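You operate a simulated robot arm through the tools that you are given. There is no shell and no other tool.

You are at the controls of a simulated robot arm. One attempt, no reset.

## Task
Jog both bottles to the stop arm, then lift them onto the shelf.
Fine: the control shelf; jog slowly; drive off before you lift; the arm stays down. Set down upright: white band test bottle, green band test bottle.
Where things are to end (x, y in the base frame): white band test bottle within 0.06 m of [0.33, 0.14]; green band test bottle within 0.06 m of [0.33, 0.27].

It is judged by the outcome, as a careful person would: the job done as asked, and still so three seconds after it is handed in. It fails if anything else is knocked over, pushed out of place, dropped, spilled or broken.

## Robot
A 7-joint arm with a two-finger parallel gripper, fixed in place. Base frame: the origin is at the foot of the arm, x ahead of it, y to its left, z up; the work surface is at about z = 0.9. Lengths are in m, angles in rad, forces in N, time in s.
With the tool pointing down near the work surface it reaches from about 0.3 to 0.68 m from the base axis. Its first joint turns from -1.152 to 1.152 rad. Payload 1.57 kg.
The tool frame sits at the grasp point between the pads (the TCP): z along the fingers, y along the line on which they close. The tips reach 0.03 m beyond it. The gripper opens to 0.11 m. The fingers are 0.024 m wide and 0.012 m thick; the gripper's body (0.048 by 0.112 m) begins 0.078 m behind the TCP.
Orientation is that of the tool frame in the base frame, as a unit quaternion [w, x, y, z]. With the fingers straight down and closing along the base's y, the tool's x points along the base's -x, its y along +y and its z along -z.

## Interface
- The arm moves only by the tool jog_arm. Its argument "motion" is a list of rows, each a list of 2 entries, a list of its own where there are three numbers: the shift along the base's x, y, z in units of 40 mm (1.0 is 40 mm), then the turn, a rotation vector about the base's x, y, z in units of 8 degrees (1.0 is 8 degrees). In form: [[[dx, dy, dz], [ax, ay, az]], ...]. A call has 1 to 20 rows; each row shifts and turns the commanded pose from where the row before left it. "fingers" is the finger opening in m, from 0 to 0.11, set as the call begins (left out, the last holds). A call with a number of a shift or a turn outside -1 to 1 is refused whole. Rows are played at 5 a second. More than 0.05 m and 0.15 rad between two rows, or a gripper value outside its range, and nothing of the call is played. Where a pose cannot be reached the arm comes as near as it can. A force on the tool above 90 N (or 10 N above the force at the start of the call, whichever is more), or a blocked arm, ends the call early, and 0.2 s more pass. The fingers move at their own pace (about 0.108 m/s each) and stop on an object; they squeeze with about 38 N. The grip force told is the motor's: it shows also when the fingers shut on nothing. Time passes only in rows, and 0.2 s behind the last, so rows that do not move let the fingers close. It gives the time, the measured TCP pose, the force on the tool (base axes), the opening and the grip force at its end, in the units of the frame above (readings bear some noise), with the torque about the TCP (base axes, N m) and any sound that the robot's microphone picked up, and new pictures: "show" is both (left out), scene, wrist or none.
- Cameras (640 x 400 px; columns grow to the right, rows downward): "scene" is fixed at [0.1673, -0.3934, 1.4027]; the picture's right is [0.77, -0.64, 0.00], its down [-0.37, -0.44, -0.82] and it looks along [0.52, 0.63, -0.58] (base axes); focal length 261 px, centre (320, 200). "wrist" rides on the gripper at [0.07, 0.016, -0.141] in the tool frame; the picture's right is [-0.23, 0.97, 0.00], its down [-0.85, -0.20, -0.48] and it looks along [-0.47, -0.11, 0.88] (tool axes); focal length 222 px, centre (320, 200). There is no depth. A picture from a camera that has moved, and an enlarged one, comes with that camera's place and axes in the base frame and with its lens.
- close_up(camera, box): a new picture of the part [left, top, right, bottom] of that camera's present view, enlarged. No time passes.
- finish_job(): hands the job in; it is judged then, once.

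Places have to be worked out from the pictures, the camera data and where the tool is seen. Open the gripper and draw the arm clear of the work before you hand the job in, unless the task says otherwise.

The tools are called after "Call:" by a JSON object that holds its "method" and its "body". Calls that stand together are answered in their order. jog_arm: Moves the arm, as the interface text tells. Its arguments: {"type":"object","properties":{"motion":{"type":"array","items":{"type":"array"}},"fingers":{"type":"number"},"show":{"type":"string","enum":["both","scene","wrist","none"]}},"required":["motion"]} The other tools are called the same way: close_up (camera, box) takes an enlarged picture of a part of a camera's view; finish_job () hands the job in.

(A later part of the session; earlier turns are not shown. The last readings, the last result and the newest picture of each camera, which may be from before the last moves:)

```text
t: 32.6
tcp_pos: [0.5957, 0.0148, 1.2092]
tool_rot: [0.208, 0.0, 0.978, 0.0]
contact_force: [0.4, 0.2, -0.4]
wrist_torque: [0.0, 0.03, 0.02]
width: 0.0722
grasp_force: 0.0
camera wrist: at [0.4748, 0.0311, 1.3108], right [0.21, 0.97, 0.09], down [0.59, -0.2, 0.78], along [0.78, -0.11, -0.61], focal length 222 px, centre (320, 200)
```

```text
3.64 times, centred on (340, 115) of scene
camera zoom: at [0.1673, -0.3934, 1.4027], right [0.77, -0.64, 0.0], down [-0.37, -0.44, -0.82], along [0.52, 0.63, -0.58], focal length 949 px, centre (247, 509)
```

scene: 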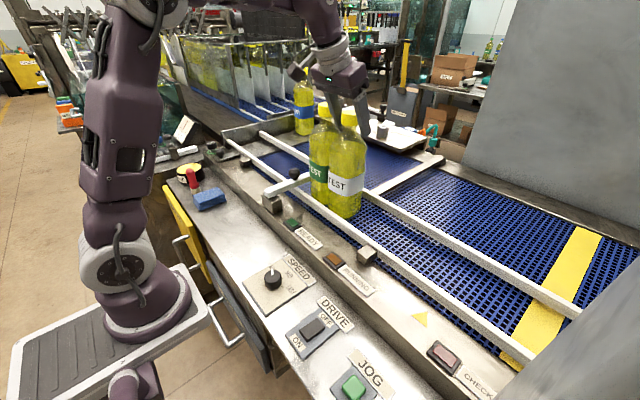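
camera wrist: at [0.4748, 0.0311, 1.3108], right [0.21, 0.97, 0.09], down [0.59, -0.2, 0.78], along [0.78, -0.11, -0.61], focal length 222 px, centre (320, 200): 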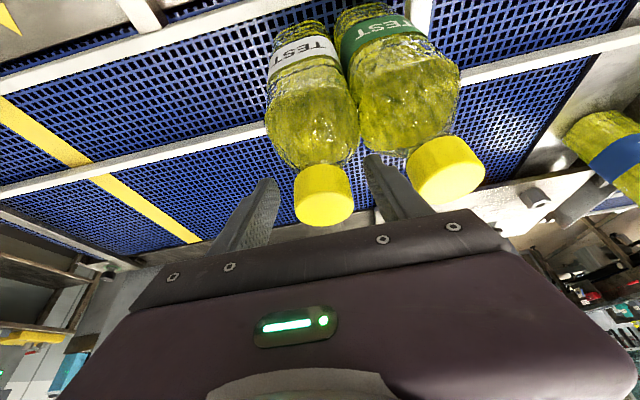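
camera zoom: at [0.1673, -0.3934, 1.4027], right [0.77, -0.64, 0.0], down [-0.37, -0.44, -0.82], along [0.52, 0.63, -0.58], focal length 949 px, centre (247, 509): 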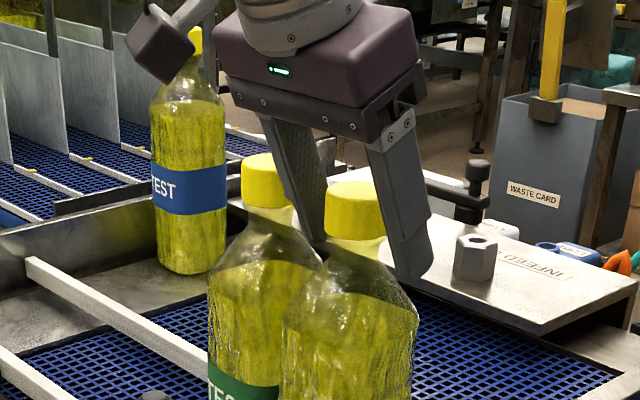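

Fingers straddle the white cap, centred within about 1 mm, with nothing touched. I close on the cap.

Call:
{"method": "jog_arm", "body": {"motion": [[[0, 0, 0], [0, 0, 0]], [[0, 0, 0], [0, 0, 0]], [[0, 0, 0], [0, 0, 0]], [[0, 0, 0], [0, 0, 0]]], "fingers": 0.0, "show": "both"}}

Call:
{"method": "close_up", "body": {"camera": "wrist", "box": [240, 90, 440, 240]}}

Call:
{"method": "close_up", "body": {"camera": "scene", "box": [250, 80, 410, 240]}}

```text
t: 33.6
tcp_pos: [0.5935, 0.0134, 1.2103]
tool_rot: [0.208, 0.0, 0.978, 0.0]
contact_force: [-0.9, 0.3, 0.2]
wrist_torque: [0.13, -0.14, 0.0]
width: 0.0392
grasp_force: 38.4
camera wrist: at [0.4747, 0.0312, 1.311], right [0.21, 0.97, 0.09], down [0.59, -0.2, 0.78], along [0.78, -0.11, -0.61], focal length 222 px, centre (320, 200)
```

scene: 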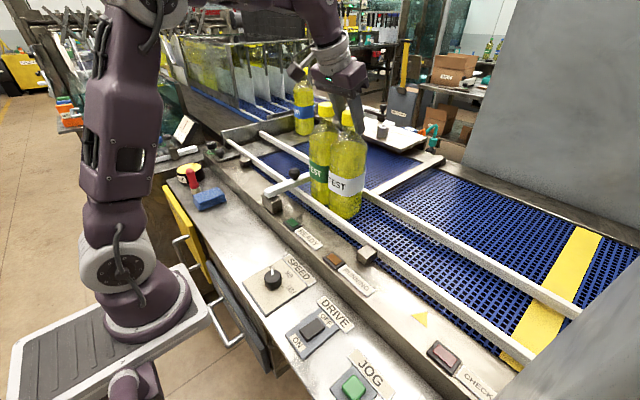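
wrist: 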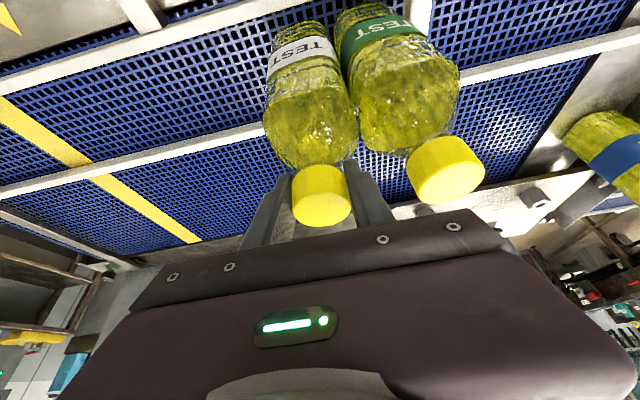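

```text
2.67 times, centred on (340, 165) of wrist
camera zoom: at [0.4747, 0.0312, 1.311], right [0.21, 0.97, 0.09], down [0.59, -0.2, 0.78], along [0.78, -0.11, -0.61], focal length 592 px, centre (267, 293)
```

zoom: 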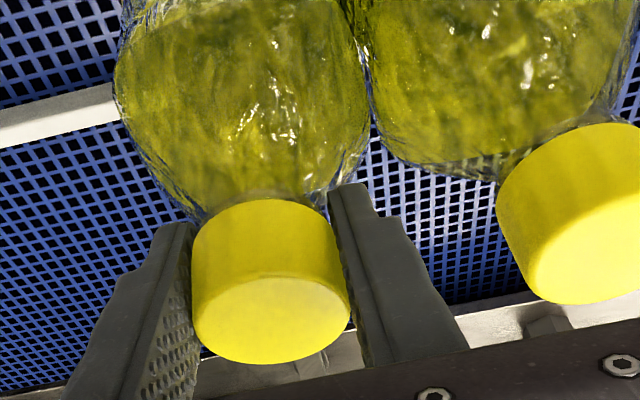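

```text
2.50 times, centred on (330, 160) of scene
camera zoom: at [0.1673, -0.3933, 1.4027], right [0.77, -0.64, 0.0], down [-0.37, -0.44, -0.82], along [0.52, 0.63, -0.58], focal length 653 px, centre (295, 300)
```

zoom: 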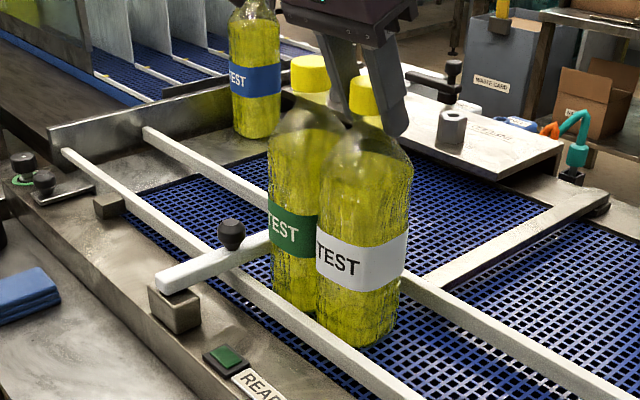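

White cap is gripped (0.039 m, 38 N). I lift a few millimetres slowly and read the weight, watching green.

Call:
{"method": "jog_arm", "body": {"motion": [[[0, 0, 0.08], [0, 0, 0]], [[0, 0, 0.1], [0, 0, 0]], [[0, -0.05, 0.1], [0, 0, 0]], [[0, -0.1, 0.1], [0, 0, 0]], [[0, -0.1, 0.1], [0, 0, 0]], [[0, 0, 0], [0, 0, 0]]], "show": "both"}}

Call:
{"method": "close_up", "body": {"camera": "scene", "box": [250, 80, 410, 240]}}

```text
t: 35.0
tcp_pos: [0.5939, 0.0063, 1.2287]
tool_rot: [0.208, 0.0, 0.978, 0.0]
contact_force: [0.3, -0.7, -8.4]
wrist_torque: [0.02, 0.02, 0.04]
width: 0.0394
grasp_force: 37.8
camera wrist: at [0.4743, 0.0232, 1.3298], right [0.21, 0.97, 0.09], down [0.59, -0.2, 0.78], along [0.78, -0.11, -0.61], focal length 222 px, centre (320, 200)
```

scene: 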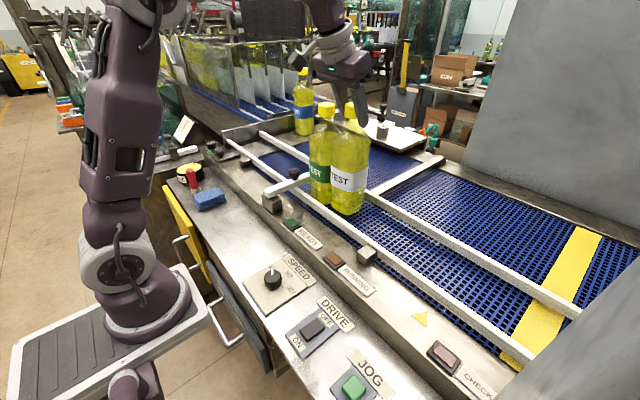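
wrist: 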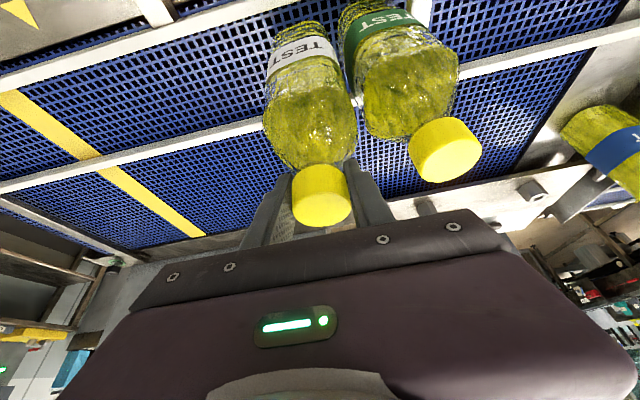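

```text
2.50 times, centred on (330, 160) of scene
camera zoom: at [0.1674, -0.3934, 1.4027], right [0.77, -0.64, 0.0], down [-0.37, -0.44, -0.82], along [0.52, 0.63, -0.58], focal length 653 px, centre (295, 300)
```

zoom: 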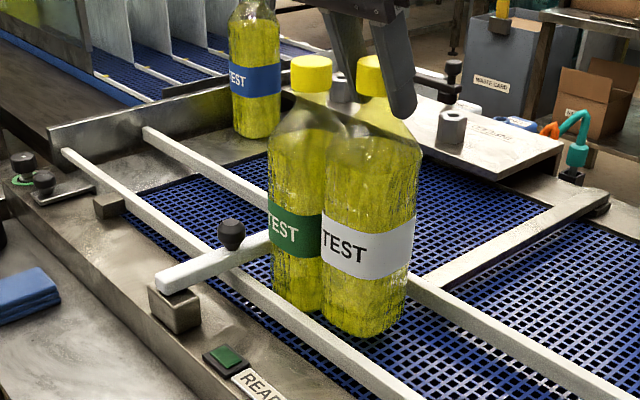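

Lifted (8.4 N, about 0.85 kg), green stands undisturbed. I lift another ~3.5 cm to clear the near rail before moving inward.

Call:
{"method": "jog_arm", "body": {"motion": [[[0, -0.1, 0.25], [0, 0, 0]], [[0, -0.1, 0.3], [0, 0, 0]], [[0, -0.1, 0.3], [0, 0, 0]], [[0, 0, 0], [0, 0, 0]]], "show": "scene"}}

Call:
{"method": "close_up", "body": {"camera": "scene", "box": [250, 80, 410, 240]}}

```text
t: 36.0
tcp_pos: [0.5937, -0.0087, 1.2619]
tool_rot: [0.209, -0.001, 0.978, 0.001]
contact_force: [0.1, 0.2, -7.9]
wrist_torque: [-0.01, 0.03, 0.01]
width: 0.0397
grasp_force: 38.0
```

scene: 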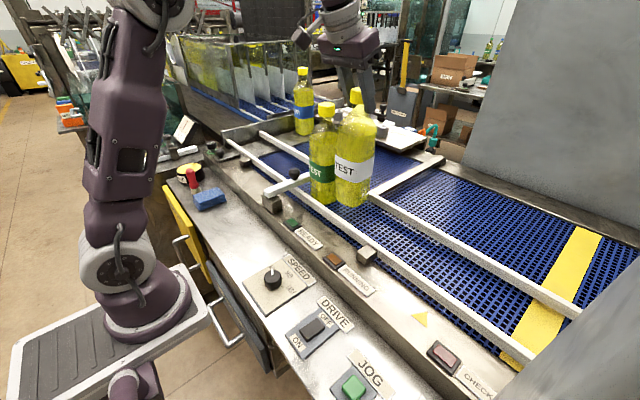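

```text
2.50 times, centred on (330, 160) of scene
camera zoom: at [0.1674, -0.3934, 1.4027], right [0.77, -0.64, 0.0], down [-0.37, -0.44, -0.82], along [0.52, 0.63, -0.58], focal length 653 px, centre (295, 300)
```

zoom: 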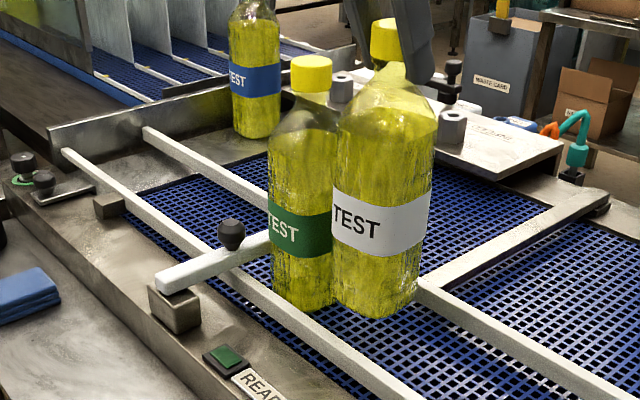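

White is clear of the rail (bottom ≈1.01). I bring it inward over the control shelf side at moderate pace.

Call:
{"method": "jog_arm", "body": {"motion": [[[-0.4, 0, 0.15], [0, 0, 0]], [[-0.5, 0, 0.15], [0, 0, 0]], [[-0.6, 0, 0.1], [0, 0, 0]], [[-0.6, 0, 0.05], [0, 0, 0]], [[-0.6, 0, 0], [0, 0, 0]], [[-0.6, 0, 0], [0, 0, 0]], [[-0.4, 0, 0], [0, 0, 0]], [[0, 0, 0], [0, 0, 0]]], "show": "both"}}

```text
t: 37.8
tcp_pos: [0.4461, -0.0074, 1.2803]
tool_rot: [0.208, 0.0, 0.978, 0.0]
contact_force: [0.2, 0.6, -7.4]
wrist_torque: [0.02, 0.04, 0.04]
width: 0.0397
grasp_force: 37.9
camera wrist: at [0.326, 0.0095, 1.3813], right [0.21, 0.97, 0.09], down [0.59, -0.2, 0.78], along [0.78, -0.11, -0.61], focal length 222 px, centre (320, 200)
```

scene: 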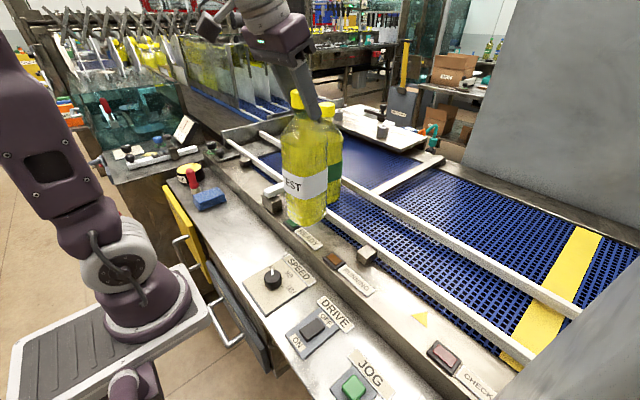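
wrist: 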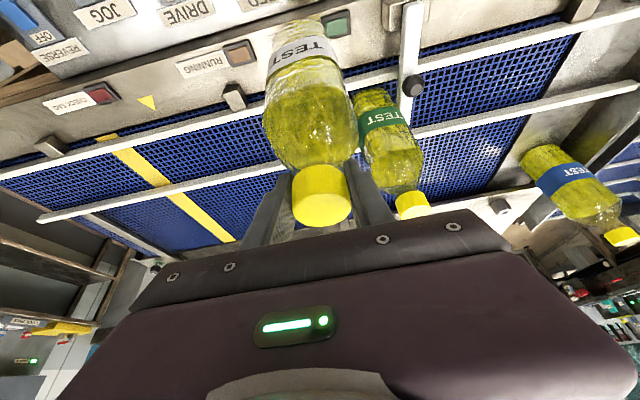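

Steady (7.4–8 N). I keep coming inward to x≈0.345, still with the bottle bottom about 0.12 m above the shelf.

Call:
{"method": "jog_arm", "body": {"motion": [[[-0.6, 0, 0], [0, 0, 0]], [[-0.6, 0, 0], [0, 0, 0]], [[-0.6, 0, 0], [0, 0, 0]], [[-0.5, 0.3, 0], [0, 0, 0]], [[-0.2, 0.6, 0], [0, 0, 0]], [[0, 0.4, 0], [0, 0, 0]], [[0, 0, 0], [0, 0, 0]]], "show": "both"}}

```text
t: 39.4
tcp_pos: [0.3444, 0.0447, 1.2792]
tool_rot: [0.208, 0.001, 0.978, 0.0]
contact_force: [0.3, 0.0, -8.1]
wrist_torque: [0.0, 0.01, 0.01]
width: 0.0391
grasp_force: 38.1
camera wrist: at [0.2253, 0.0615, 1.3807], right [0.21, 0.97, 0.09], down [0.59, -0.2, 0.78], along [0.78, -0.11, -0.61], focal length 222 px, centre (320, 200)
```

scene: 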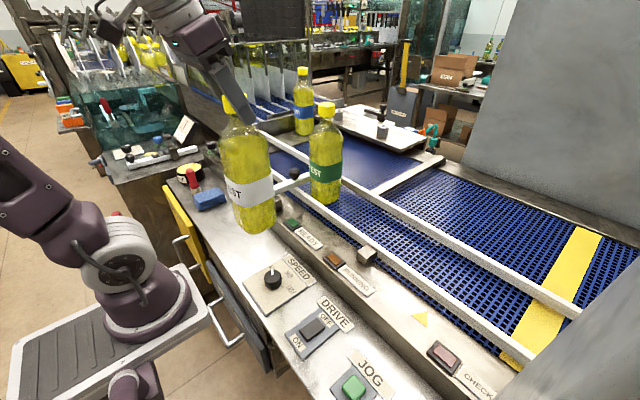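
wrist: 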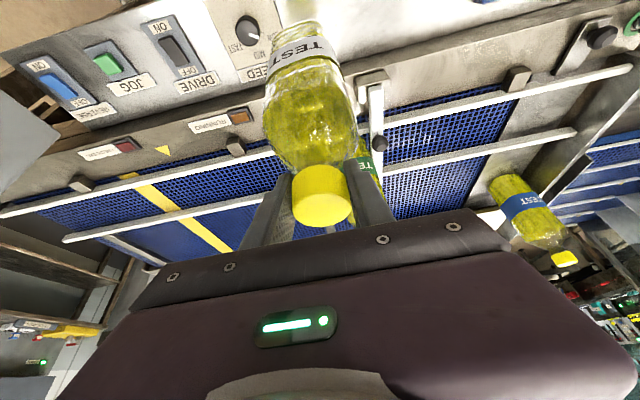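

I move to above the white target (≈0.335, 0.14) and come down most of the way (bottle bottom to about 4–5 cm above the shelf).

Call:
{"method": "jog_arm", "body": {"motion": [[[-0.1, 0.6, 0], [0, 0, 0]], [[-0.1, 0.6, 0], [0, 0, 0]], [[0, 0.6, 0], [0, 0, 0]], [[0, 0.5, -0.2], [0, 0, 0]], [[0, 0, -0.4], [0, 0, 0]], [[0, 0, -0.5], [0, 0, 0]], [[0, 0, -0.5], [0, 0, 0]], [[0, 0, -0.4], [0, 0, 0]], [[0, 0, 0], [0, 0, 0]]], "show": "both"}}

Call:
{"method": "close_up", "body": {"camera": "scene", "box": [150, 80, 310, 240]}}

```text
t: 41.4
tcp_pos: [0.3392, 0.1348, 1.2002]
tool_rot: [0.208, 0.0, 0.978, 0.0]
contact_force: [0.5, 0.2, -8.1]
wrist_torque: [0.01, -0.01, 0.02]
width: 0.0393
grasp_force: 38.0
camera wrist: at [0.218, 0.1523, 1.3016], right [0.21, 0.97, 0.09], down [0.59, -0.2, 0.78], along [0.78, -0.11, -0.61], focal length 222 px, centre (320, 200)
```

scene: 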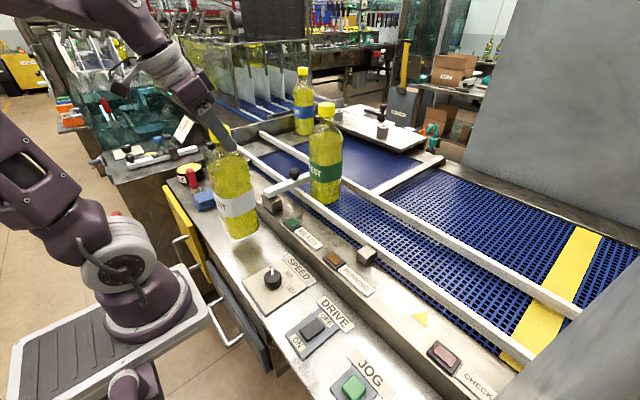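
wrist: 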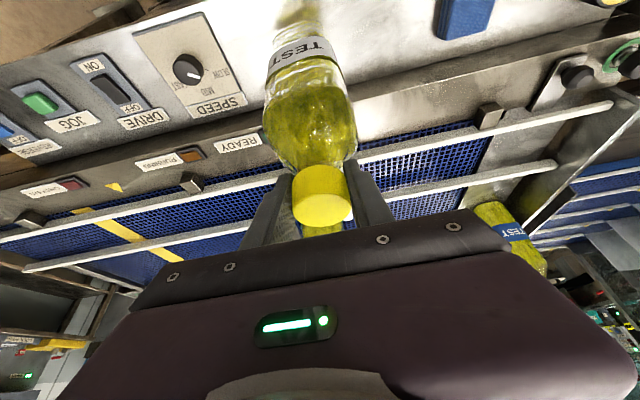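

```text
2.50 times, centred on (230, 160) of scene
camera zoom: at [0.1674, -0.3933, 1.4027], right [0.77, -0.64, 0.0], down [-0.37, -0.44, -0.82], along [0.52, 0.63, -0.58], focal length 653 px, centre (545, 300)
```

zoom: 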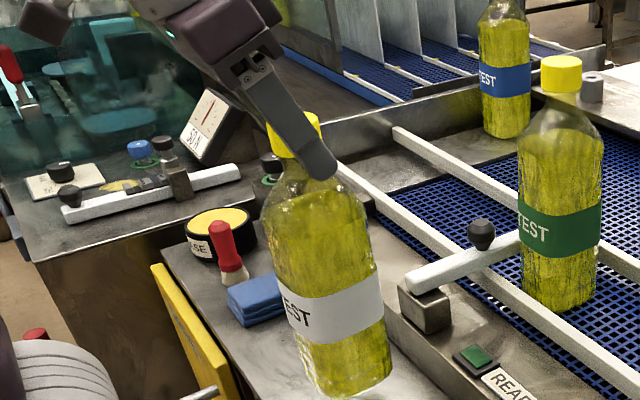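

Bottle hangs upright over a clear part of the shelf. I lower further to just above contact, then in millimetre steps.

Call:
{"method": "jog_arm", "body": {"motion": [[[-0.05, 0.05, -0.3], [0, 0, 0]], [[-0.05, 0.05, -0.3], [0, 0, 0]], [[0, 0, -0.25], [0, 0, 0]], [[0, 0, 0], [0, 0, 0]]], "show": "none"}}

Call:
{"method": "jog_arm", "body": {"motion": [[[0, 0, -0.06], [0, 0, 0]], [[0, 0, -0.06], [0, 0, 0]], [[0, 0, 0], [0, 0, 0]]], "show": "scene"}}

Call:
{"method": "close_up", "body": {"camera": "scene", "box": [150, 110, 310, 270]}}

```text
t: 42.4
tcp_pos: [0.3364, 0.1398, 1.1656]
tool_rot: [0.208, 0.0, 0.978, -0.001]
contact_force: [0.8, -0.5, -8.4]
wrist_torque: [0.01, 0.05, -0.02]
width: 0.0395
grasp_force: 37.5
```

```text
t: 43.2
tcp_pos: [0.3351, 0.1413, 1.1615]
tool_rot: [0.207, -0.001, 0.978, 0.0]
contact_force: [-1.0, -0.3, -7.2]
wrist_torque: [0.0, 0.0, 0.01]
width: 0.0396
grasp_force: 38.3
```

scene: 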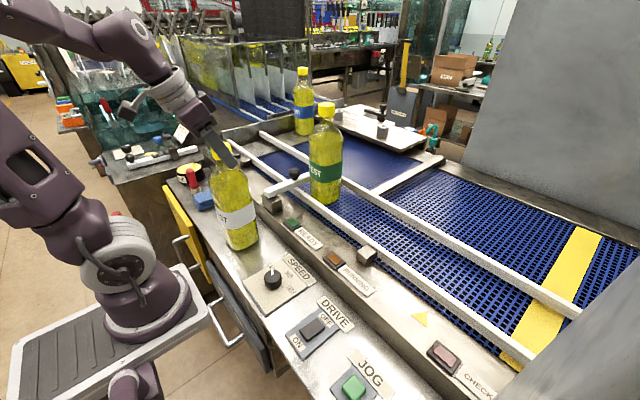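

```text
2.50 times, centred on (230, 190) of scene
camera zoom: at [0.1674, -0.3933, 1.4027], right [0.77, -0.64, 0.0], down [-0.37, -0.44, -0.82], along [0.52, 0.63, -0.58], focal length 653 px, centre (545, 225)
```

zoom: 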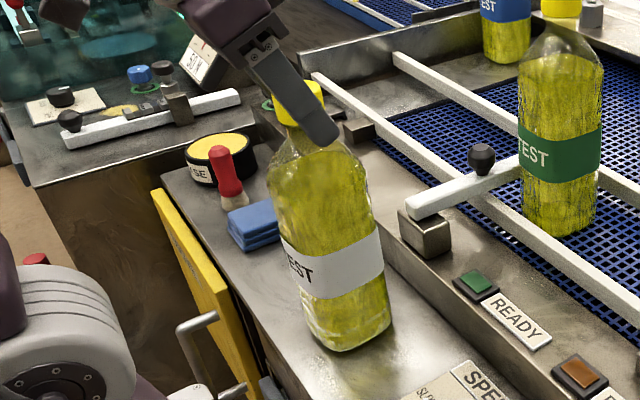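

Still hanging (−7.2 N). I continue in ~2 mm steps until the load comes off.

Call:
{"method": "jog_arm", "body": {"motion": [[[0, 0, -0.05], [0, 0, 0]], [[0, 0, -0.05], [0, 0, 0]], [[0, 0, 0], [0, 0, 0]]], "show": "none"}}

Call:
{"method": "jog_arm", "body": {"motion": [[[0, 0, -0.04], [0, 0, 0]], [[0, 0, -0.03], [0, 0, 0]], [[0, 0, 0], [0, 0, 0]]], "show": "none"}}

```text
t: 44.0
tcp_pos: [0.3352, 0.1411, 1.1574]
tool_rot: [0.211, 0.0, 0.978, 0.001]
contact_force: [-0.1, -2.7, 33.0]
wrist_torque: [-0.4, -0.21, -0.1]
width: 0.0399
grasp_force: 37.8
```

```text
t: 44.8
tcp_pos: [0.336, 0.1417, 1.1565]
tool_rot: [0.21, -0.002, 0.978, 0.002]
contact_force: [-10.9, -8.9, 78.3]
wrist_torque: [-0.7, 0.86, -0.29]
width: 0.0395
grasp_force: 38.0
```

Contact was reached and the last step pressed too hard (78 N); I back off ~3 mm so the bottle just rests on the shelf.

Call:
{"method": "jog_arm", "body": {"motion": [[[0, 0, 0.04], [0, 0, 0]], [[0, 0, 0.04], [0, 0, 0]], [[0, 0, 0], [0, 0, 0]]], "show": "both"}}

Call:
{"method": "close_up", "body": {"camera": "scene", "box": [150, 110, 310, 270]}}

```text
t: 45.6
tcp_pos: [0.3339, 0.1417, 1.1556]
tool_rot: [0.207, 0.001, 0.978, 0.001]
contact_force: [6.6, 3.5, 14.8]
wrist_torque: [0.53, -1.01, 0.01]
width: 0.0394
grasp_force: 38.6
camera wrist: at [0.2141, 0.1582, 1.2577], right [0.21, 0.97, 0.09], down [0.59, -0.2, 0.78], along [0.78, -0.11, -0.61], focal length 222 px, centre (320, 200)
```

scene: 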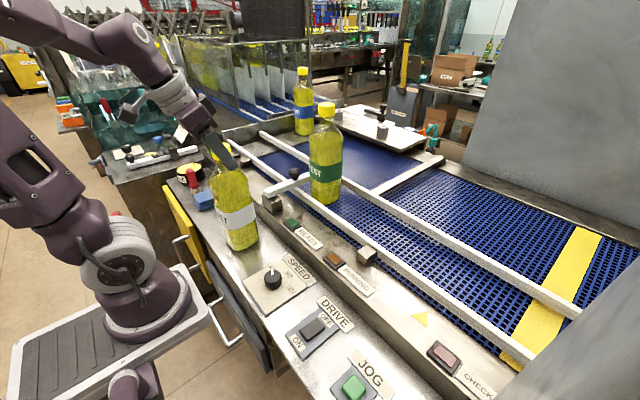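
wrist: 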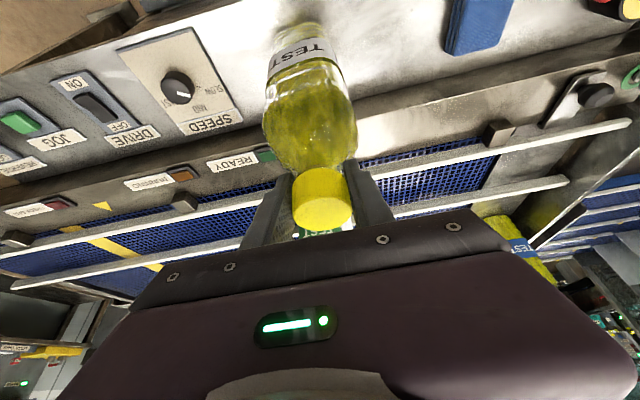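

```text
2.50 times, centred on (230, 190) of scene
camera zoom: at [0.1673, -0.3933, 1.4028], right [0.77, -0.64, 0.0], down [-0.37, -0.44, -0.82], along [0.52, 0.63, -0.58], focal length 653 px, centre (545, 225)
```

zoom: 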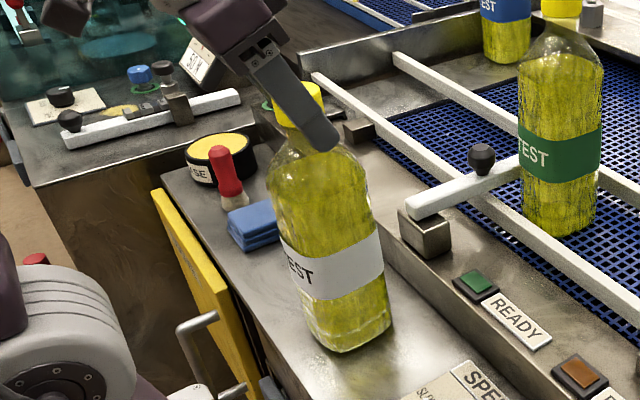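

Still 15 N of pressure; I ease up another millimetre or so.

Call:
{"method": "jog_arm", "body": {"motion": [[[0, 0, 0.03], [0, 0, 0]], [[0, 0, 0], [0, 0, 0]]], "show": "none"}}

```text
t: 46.2
tcp_pos: [0.3347, 0.1396, 1.1583]
tool_rot: [0.206, 0.001, 0.979, -0.001]
contact_force: [-0.9, -0.4, -8.4]
wrist_torque: [0.01, 0.02, 0.01]
width: 0.0395
grasp_force: 37.7
```

Now it hangs free again, within a millimetre of the shelf. I lower 0.8 mm.

Call:
{"method": "jog_arm", "body": {"motion": [[[0, 0, -0.02], [0, 0, 0]], [[0, 0, 0], [0, 0, 0]]], "show": "none"}}

```text
t: 46.8
tcp_pos: [0.3347, 0.1416, 1.1565]
tool_rot: [0.207, 0.0, 0.978, 0.0]
contact_force: [0.9, 0.0, -8.2]
wrist_torque: [0.03, -0.02, 0.01]
width: 0.0393
grasp_force: 38.0
```

Call:
{"method": "jog_arm", "body": {"motion": [[[0, 0, -0.015], [0, 0, 0]], [[0, 0, 0], [0, 0, 0]]], "show": "scene"}}

```text
t: 47.4
tcp_pos: [0.3345, 0.1406, 1.1565]
tool_rot: [0.207, 0.0, 0.978, 0.0]
contact_force: [0.6, 0.2, -8.6]
wrist_torque: [0.0, -0.02, -0.03]
width: 0.0395
grasp_force: 38.6
```

scene: 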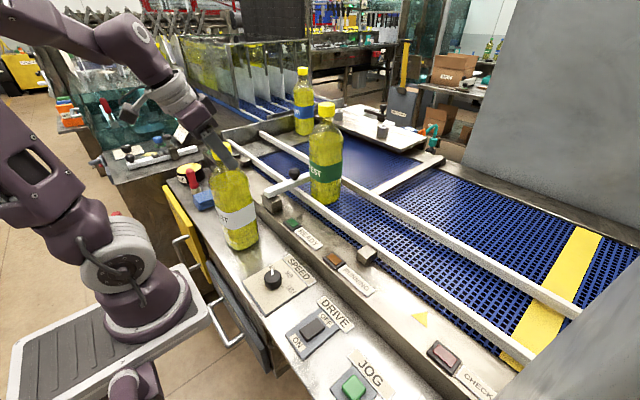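

Still free (−8.6 N). I continue in sub-millimetre steps.

Call:
{"method": "jog_arm", "body": {"motion": [[[0, 0, -0.02], [0, 0, 0]], [[0, 0, 0], [0, 0, 0]]], "show": "none"}}

```text
t: 48.0
tcp_pos: [0.3355, 0.1405, 1.1565]
tool_rot: [0.207, 0.0, 0.978, 0.0]
contact_force: [0.5, -0.5, -4.7]
wrist_torque: [-0.02, 0.22, -0.02]
width: 0.0394
grasp_force: 37.9
```

The shelf is now taking about half the weight. I lower a last fraction of a millimetre and open the fingers a little.

Call:
{"method": "jog_arm", "body": {"motion": [[[0, 0, -0.01], [0, 0, 0]], [[0, 0, 0], [0, 0, 0]]], "show": "none"}}

Call:
{"method": "jog_arm", "body": {"motion": [[[0, 0, 0], [0, 0, 0]], [[0, 0, 0], [0, 0, 0]]], "fingers": 0.05, "show": "both"}}

Call:
{"method": "close_up", "body": {"camera": "wrist", "box": [220, 20, 420, 240]}}

Call:
{"method": "close_up", "body": {"camera": "scene", "box": [150, 110, 310, 270]}}

```text
t: 48.6
tcp_pos: [0.3342, 0.1413, 1.1558]
tool_rot: [0.209, 0.0, 0.978, 0.0]
contact_force: [1.1, -1.5, 5.5]
wrist_torque: [-0.43, 0.21, 0.06]
width: 0.0394
grasp_force: 38.4
```

```text
t: 49.2
tcp_pos: [0.3356, 0.1418, 1.1558]
tool_rot: [0.208, 0.001, 0.978, 0.0]
contact_force: [-0.3, 0.9, -0.1]
wrist_torque: [-0.01, -0.01, 0.0]
width: 0.0501
grasp_force: 0.1
camera wrist: at [0.2142, 0.1584, 1.2572], right [0.21, 0.97, 0.09], down [0.59, -0.2, 0.78], along [0.78, -0.11, -0.61], focal length 222 px, centre (320, 200)
```

scene: 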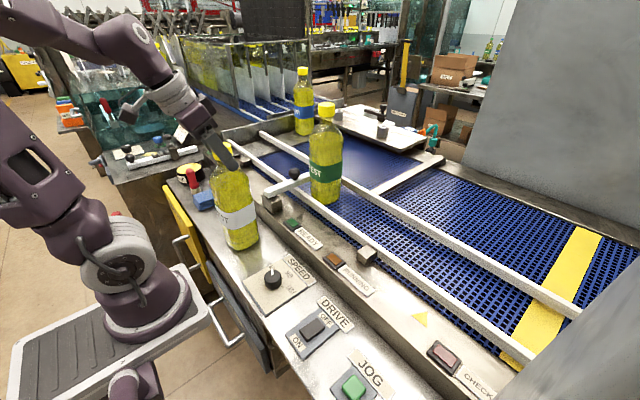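
wrist: 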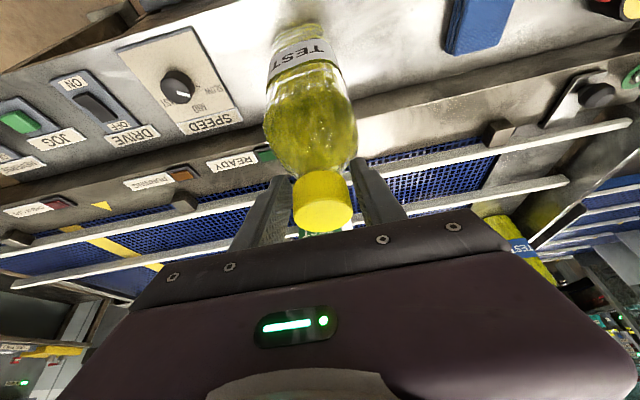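

```text
1.82 times, centred on (320, 130) of wrist
camera zoom: at [0.2142, 0.1584, 1.2572], right [0.21, 0.97, 0.09], down [0.59, -0.2, 0.78], along [0.78, -0.11, -0.61], focal length 404 px, centre (320, 327)
```

zoom: 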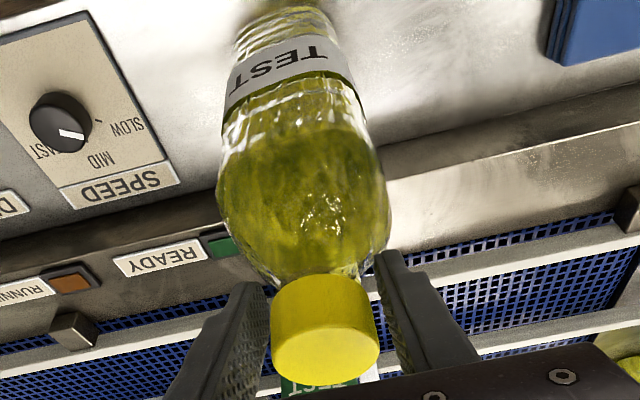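

```text
2.50 times, centred on (230, 190) of scene
camera zoom: at [0.1673, -0.3934, 1.4027], right [0.77, -0.64, 0.0], down [-0.37, -0.44, -0.82], along [0.52, 0.63, -0.58], focal length 653 px, centre (545, 225)
```

zoom: 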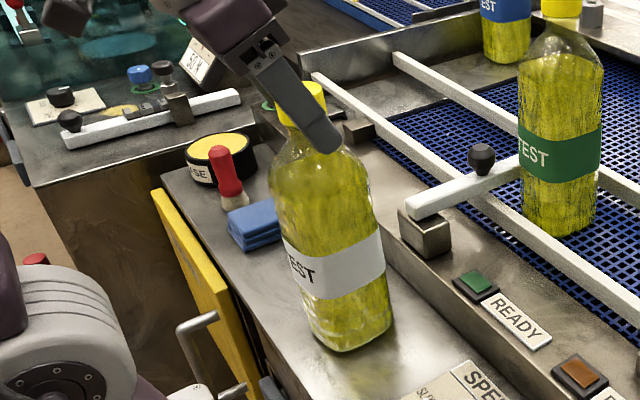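

White stands upright on the shelf at about (0.335, 0.141), released. I open a little more and rise straight up off its cap.

Call:
{"method": "jog_arm", "body": {"motion": [[[0, 0, 0], [0, 0, 0]], [[0, 0, 0.4], [0, 0, 0]], [[0, 0, 0.6], [0, 0, 0]], [[0, 0, 0.8], [0, 0, 0]], [[0, 0, 0.8], [0, 0, 0]], [[0, 0, 0], [0, 0, 0]]], "fingers": 0.075, "show": "both"}}

Call:
{"method": "close_up", "body": {"camera": "scene", "box": [150, 90, 370, 270]}}

```text
t: 50.6
tcp_pos: [0.3363, 0.1428, 1.2583]
tool_rot: [0.208, 0.0, 0.978, 0.0]
contact_force: [-0.4, -0.1, 0.4]
wrist_torque: [0.01, -0.03, -0.01]
width: 0.075
grasp_force: 0.0
camera wrist: at [0.2153, 0.1593, 1.3595], right [0.21, 0.97, 0.09], down [0.59, -0.2, 0.78], along [0.78, -0.11, -0.61], focal length 222 px, centre (320, 200)
```

scene: 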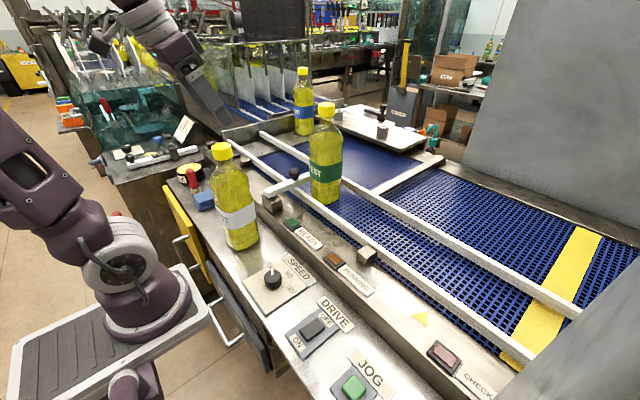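
wrist: 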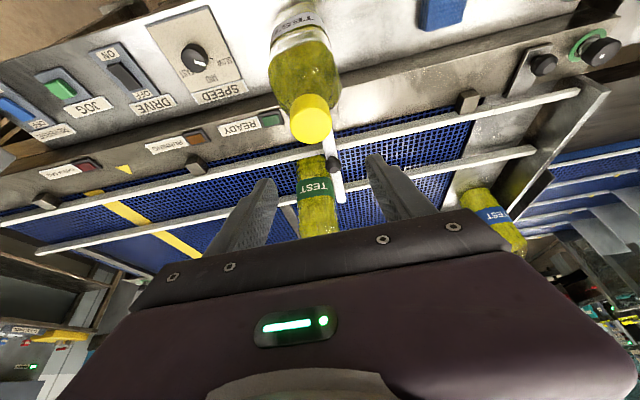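

```text
2.22 times, centred on (260, 180) of scene
camera zoom: at [0.1673, -0.3934, 1.4027], right [0.77, -0.64, 0.0], down [-0.37, -0.44, -0.82], along [0.52, 0.63, -0.58], focal length 580 px, centre (453, 244)
```

zoom: 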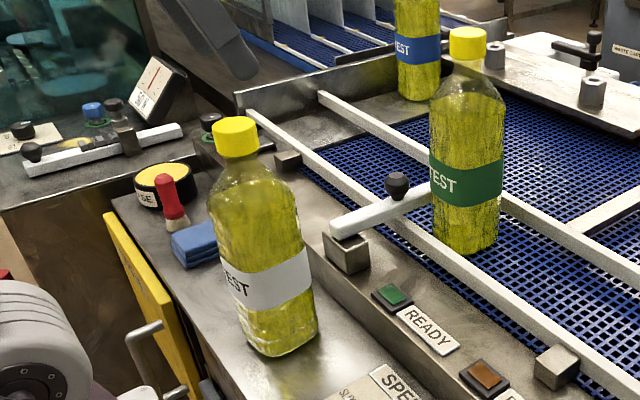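

White stands securely. Now I head over to green with tips above its cap, to x≈0.52, and re-measure.

Call:
{"method": "jog_arm", "body": {"motion": [[[0.8, -0.2, 0.2], [0, 0, 0]], [[0.95, -0.22, 0.1], [0, 0, 0]], [[0.95, -0.22, 0.1], [0, 0, 0]], [[0.95, -0.22, 0], [0, 0, 0]], [[0.9, -0.22, 0], [0, 0, 0]], [[0, 0, 0], [0, 0, 0]]], "show": "both"}}

Call:
{"method": "close_up", "body": {"camera": "wrist", "box": [240, 90, 440, 240]}}

Call:
{"method": "close_up", "body": {"camera": "scene", "box": [250, 60, 410, 220]}}

```text
t: 52.0
tcp_pos: [0.5189, 0.0997, 1.2752]
tool_rot: [0.208, 0.0, 0.978, -0.001]
contact_force: [0.5, 0.2, -0.2]
wrist_torque: [-0.02, 0.0, 0.0]
width: 0.0751
grasp_force: 0.0
camera wrist: at [0.3987, 0.1166, 1.375], right [0.21, 0.97, 0.09], down [0.59, -0.2, 0.79], along [0.78, -0.11, -0.61], focal length 222 px, centre (320, 200)
```

scene: 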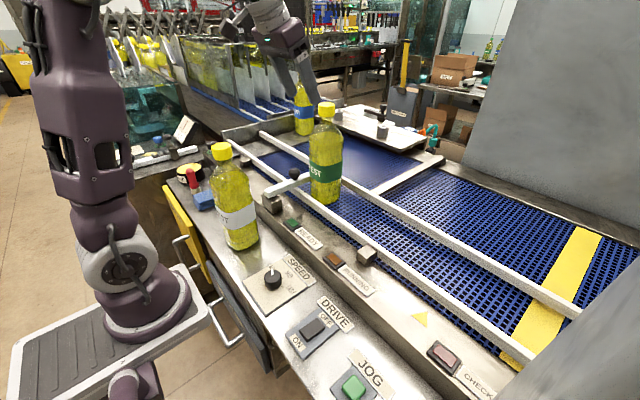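
wrist: 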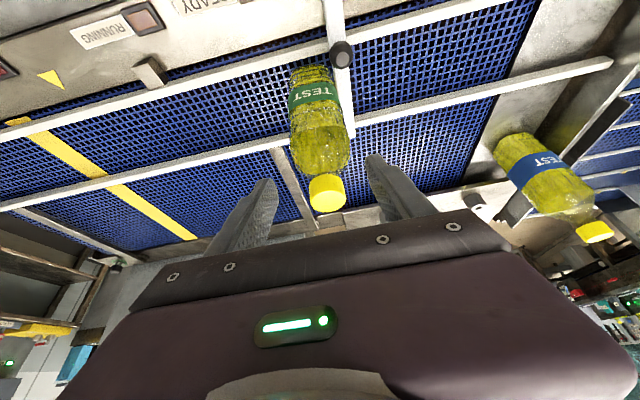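

```text
2.67 times, centred on (340, 165) of wrist
camera zoom: at [0.3987, 0.1166, 1.375], right [0.21, 0.97, 0.09], down [0.59, -0.2, 0.79], along [0.78, -0.11, -0.61], focal length 592 px, centre (267, 293)
```

zoom: 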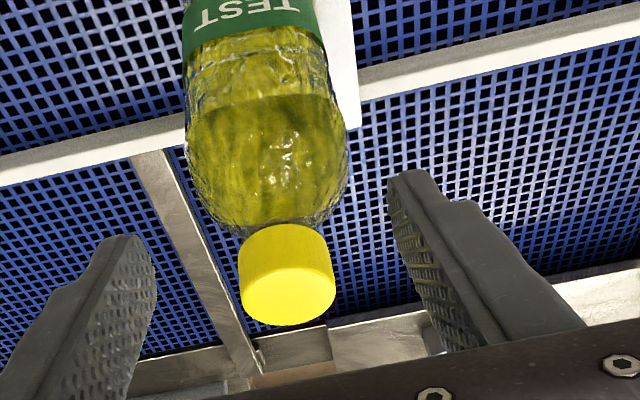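

```text
2.50 times, centred on (330, 140) of scene
camera zoom: at [0.1673, -0.3934, 1.4027], right [0.77, -0.64, 0.0], down [-0.37, -0.44, -0.82], along [0.52, 0.63, -0.58], focal length 653 px, centre (295, 350)
```

zoom: 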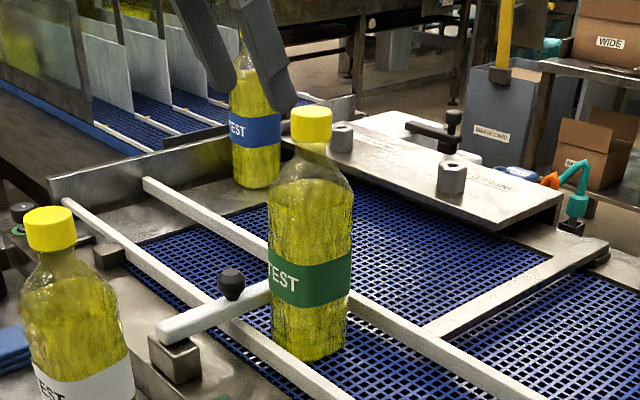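

Green cap measures ≈(0.595, 0.098, 1.223). I go to its pre-grasp 6 cm back along the finger axis.

Call:
{"method": "jog_arm", "body": {"motion": [[[0.64, -0.02, -0.15], [0, 0, 0]], [[0.64, -0.02, -0.16], [0, 0, 0]], [[0, 0, 0], [0, 0, 0]]], "show": "wrist"}}

Call:
{"method": "close_up", "body": {"camera": "wrist", "box": [240, 90, 440, 240]}}

```text
t: 52.8
tcp_pos: [0.5691, 0.0959, 1.2604]
tool_rot: [0.208, -0.001, 0.978, 0.001]
contact_force: [0.3, 0.9, 0.4]
wrist_torque: [0.04, 0.0, 0.01]
width: 0.075
grasp_force: 0.0
camera wrist: at [0.4498, 0.114, 1.3619], right [0.21, 0.97, 0.09], down [0.59, -0.2, 0.79], along [0.78, -0.11, -0.61], focal length 222 px, centre (320, 200)
```

wrist: 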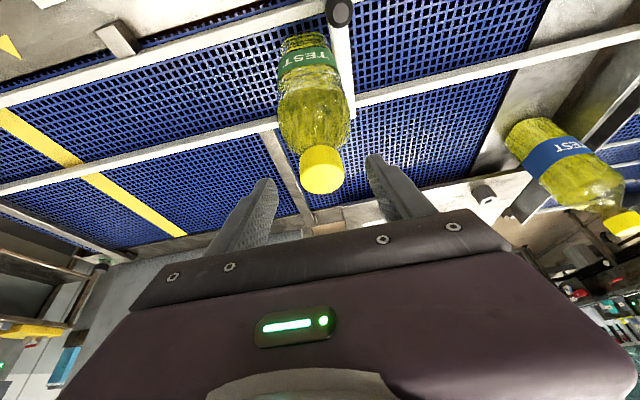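

```text
2.67 times, centred on (340, 165) of wrist
camera zoom: at [0.4498, 0.114, 1.3619], right [0.21, 0.97, 0.09], down [0.59, -0.2, 0.79], along [0.78, -0.11, -0.61], focal length 592 px, centre (267, 293)
```

zoom: 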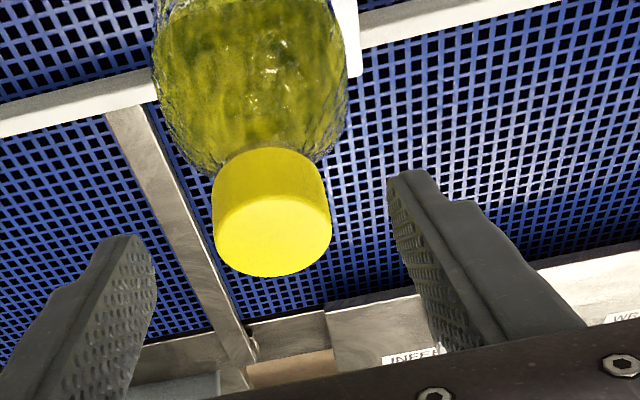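

Aligned (cap at y≈0.0975). I advance along the finger axis to straddle the green cap.

Call:
{"method": "jog_arm", "body": {"motion": [[[0.21, 0.01, -0.44], [0, 0, 0]], [[0.21, 0.01, -0.44], [0, 0, 0]], [[0.21, 0.01, -0.43], [0, 0, 0]], [[0, 0, 0], [0, 0, 0]]], "show": "both"}}

Call:
{"method": "close_up", "body": {"camera": "wrist", "box": [240, 90, 440, 240]}}

```text
t: 53.8
tcp_pos: [0.5949, 0.097, 1.208]
tool_rot: [0.208, 0.0, 0.978, 0.0]
contact_force: [-0.5, -0.3, 0.1]
wrist_torque: [0.01, 0.01, -0.02]
width: 0.0752
grasp_force: 0.0
camera wrist: at [0.4751, 0.1146, 1.3101], right [0.21, 0.97, 0.09], down [0.59, -0.2, 0.78], along [0.78, -0.11, -0.61], focal length 222 px, centre (320, 200)
```

scene: 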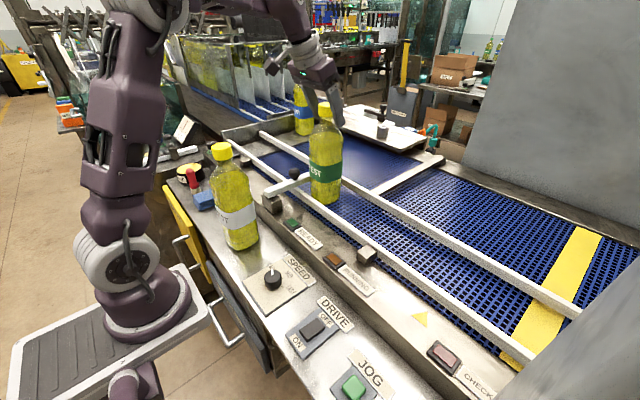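
wrist: 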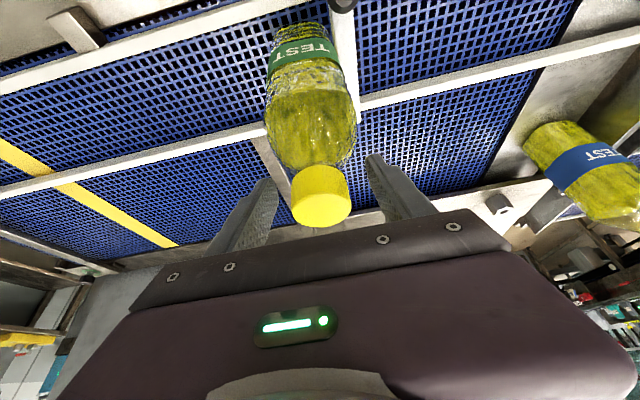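

```text
2.67 times, centred on (340, 165) of wrist
camera zoom: at [0.4751, 0.1146, 1.3101], right [0.21, 0.97, 0.09], down [0.59, -0.2, 0.78], along [0.78, -0.11, -0.61], focal length 592 px, centre (267, 293)
```

zoom: 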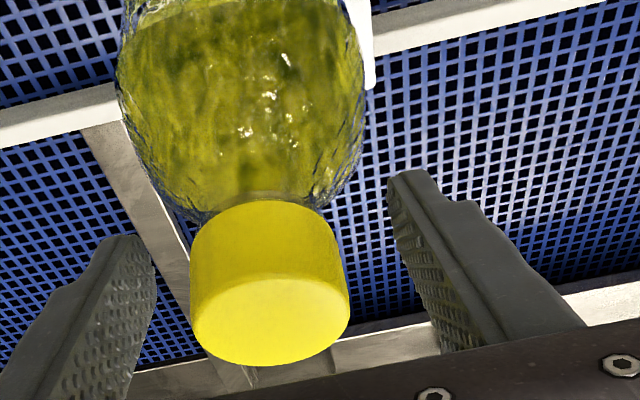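

The green cap is centred between the fingers, same geometry as for white. I close on it.

Call:
{"method": "jog_arm", "body": {"motion": [[[0, 0, 0], [0, 0, 0]], [[0, 0, 0], [0, 0, 0]], [[0, 0, 0], [0, 0, 0]], [[0, 0, 0], [0, 0, 0]]], "fingers": 0.0, "show": "wrist"}}

```text
t: 54.8
tcp_pos: [0.5951, 0.0982, 1.2097]
tool_rot: [0.208, 0.001, 0.978, 0.0]
contact_force: [0.7, -1.7, 0.0]
wrist_torque: [-0.2, -0.2, -0.03]
width: 0.0395
grasp_force: 38.4
camera wrist: at [0.4751, 0.1145, 1.3102], right [0.21, 0.97, 0.09], down [0.59, -0.2, 0.78], along [0.78, -0.11, -0.61], focal length 222 px, centre (320, 200)
```

wrist: 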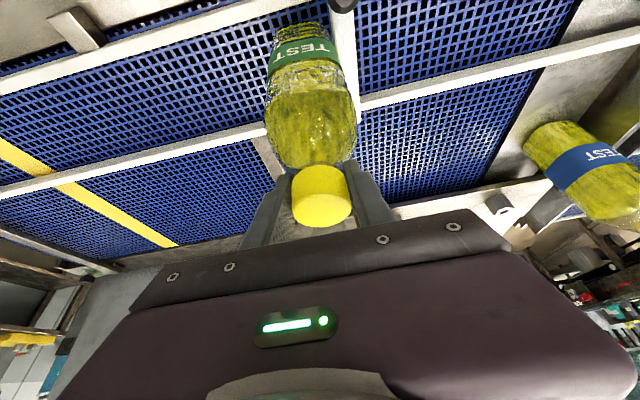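

Gripped (38 N). I lift slowly and shift slightly away (−y) from the stop arm so it isn't dragged.

Call:
{"method": "jog_arm", "body": {"motion": [[[0, 0, 0.08], [0, 0, 0]], [[0, 0, 0.08], [0, 0, 0]], [[0, -0.1, 0.1], [0, 0, 0]], [[0, -0.2, 0.1], [0, 0, 0]], [[0, -0.2, 0.1], [0, 0, 0]], [[0, 0, 0], [0, 0, 0]]], "show": "both"}}

Call:
{"method": "close_up", "body": {"camera": "scene", "box": [250, 80, 410, 240]}}

```text
t: 56.2
tcp_pos: [0.5919, 0.0771, 1.2287]
tool_rot: [0.208, 0.0, 0.978, -0.001]
contact_force: [-0.8, 0.2, -8.3]
wrist_torque: [-0.01, 0.0, -0.02]
width: 0.0397
grasp_force: 37.8
camera wrist: at [0.4721, 0.0951, 1.3298], right [0.21, 0.97, 0.09], down [0.59, -0.2, 0.78], along [0.78, -0.11, -0.61], focal length 222 px, centre (320, 200)
```

scene: 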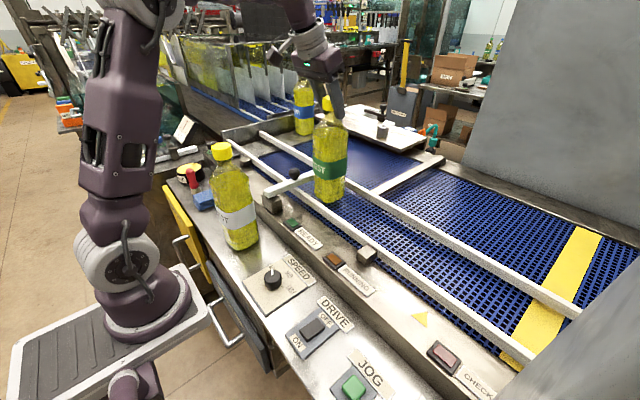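
wrist: 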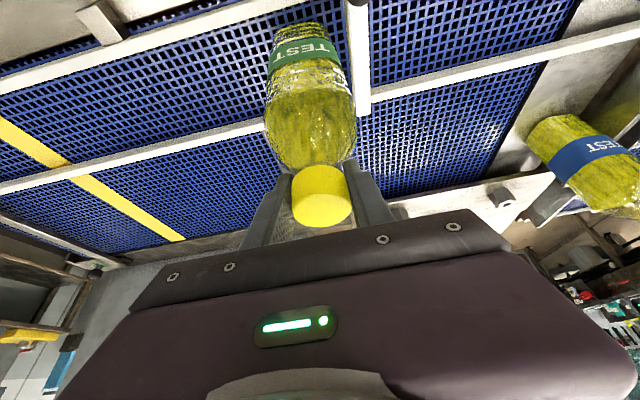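

```text
2.50 times, centred on (330, 160) of scene
camera zoom: at [0.1674, -0.3933, 1.4027], right [0.77, -0.64, 0.0], down [-0.37, -0.44, -0.82], along [0.52, 0.63, -0.58], focal length 653 px, centre (295, 300)
```

zoom: 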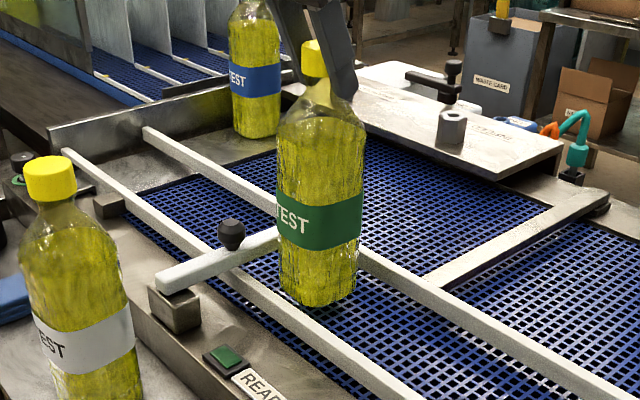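

Green is off the belt (8.3 N), stop arm undisturbed. I lift more, then come inward on the −y side of the stop arm while rising.

Call:
{"method": "jog_arm", "body": {"motion": [[[0, -0.15, 0.28], [0, 0, 0]], [[0, -0.1, 0.3], [0, 0, 0]], [[0, -0.1, 0.3], [0, 0, 0]], [[-0.4, -0.1, 0.2], [0, 0, 0]], [[-0.5, -0.1, 0.2], [0, 0, 0]], [[-0.6, 0, 0.15], [0, 0, 0]], [[-0.6, 0, 0.1], [0, 0, 0]], [[-0.6, 0, 0.1], [0, 0, 0]], [[-0.5, 0, 0.1], [0, 0, 0]], [[0, 0, 0], [0, 0, 0]]], "show": "both"}}

Call:
{"method": "close_up", "body": {"camera": "scene", "box": [180, 60, 400, 250]}}

```text
t: 58.4
tcp_pos: [0.4689, 0.0559, 1.2991]
tool_rot: [0.208, 0.0, 0.978, 0.0]
contact_force: [0.1, -0.9, -8.3]
wrist_torque: [0.01, 0.04, 0.01]
width: 0.0397
grasp_force: 38.0
camera wrist: at [0.3482, 0.073, 1.4], right [0.21, 0.97, 0.09], down [0.59, -0.2, 0.78], along [0.78, -0.11, -0.61], focal length 222 px, centre (320, 200)
```

scene: 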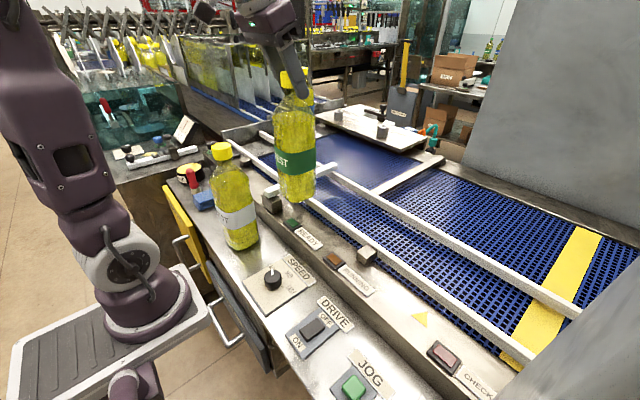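
wrist: 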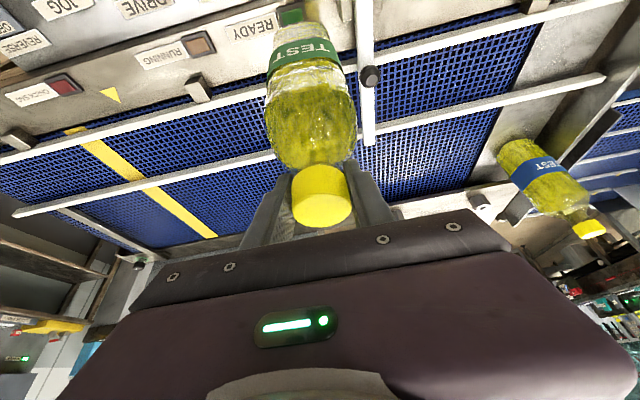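

```text
2.11 times, centred on (290, 155) of scene
camera zoom: at [0.1674, -0.3934, 1.4027], right [0.77, -0.64, 0.0], down [-0.37, -0.44, -0.82], along [0.52, 0.63, -0.58], focal length 550 px, centre (383, 295)
```

zoom: 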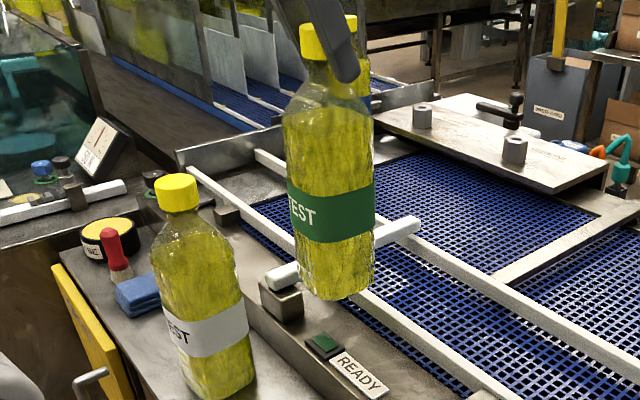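

No reach trouble at z≈1.30. I raise a bit more in place to get better clearance over the stop arm and its knob.

Call:
{"method": "jog_arm", "body": {"motion": [[[-0.1, 0, 0.3], [0, 0, 0]], [[-0.1, 0, 0.3], [0, 0, 0]], [[0, 0, 0.3], [0, 0, 0]], [[0, 0, 0], [0, 0, 0]]], "show": "scene"}}

```text
t: 59.4
tcp_pos: [0.4586, 0.0552, 1.3357]
tool_rot: [0.208, 0.0, 0.978, 0.0]
contact_force: [-0.6, 0.6, -7.9]
wrist_torque: [0.02, 0.02, 0.01]
width: 0.0395
grasp_force: 37.3
```

scene: 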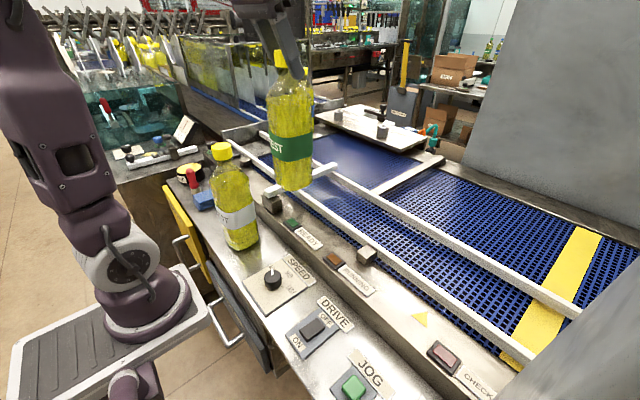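

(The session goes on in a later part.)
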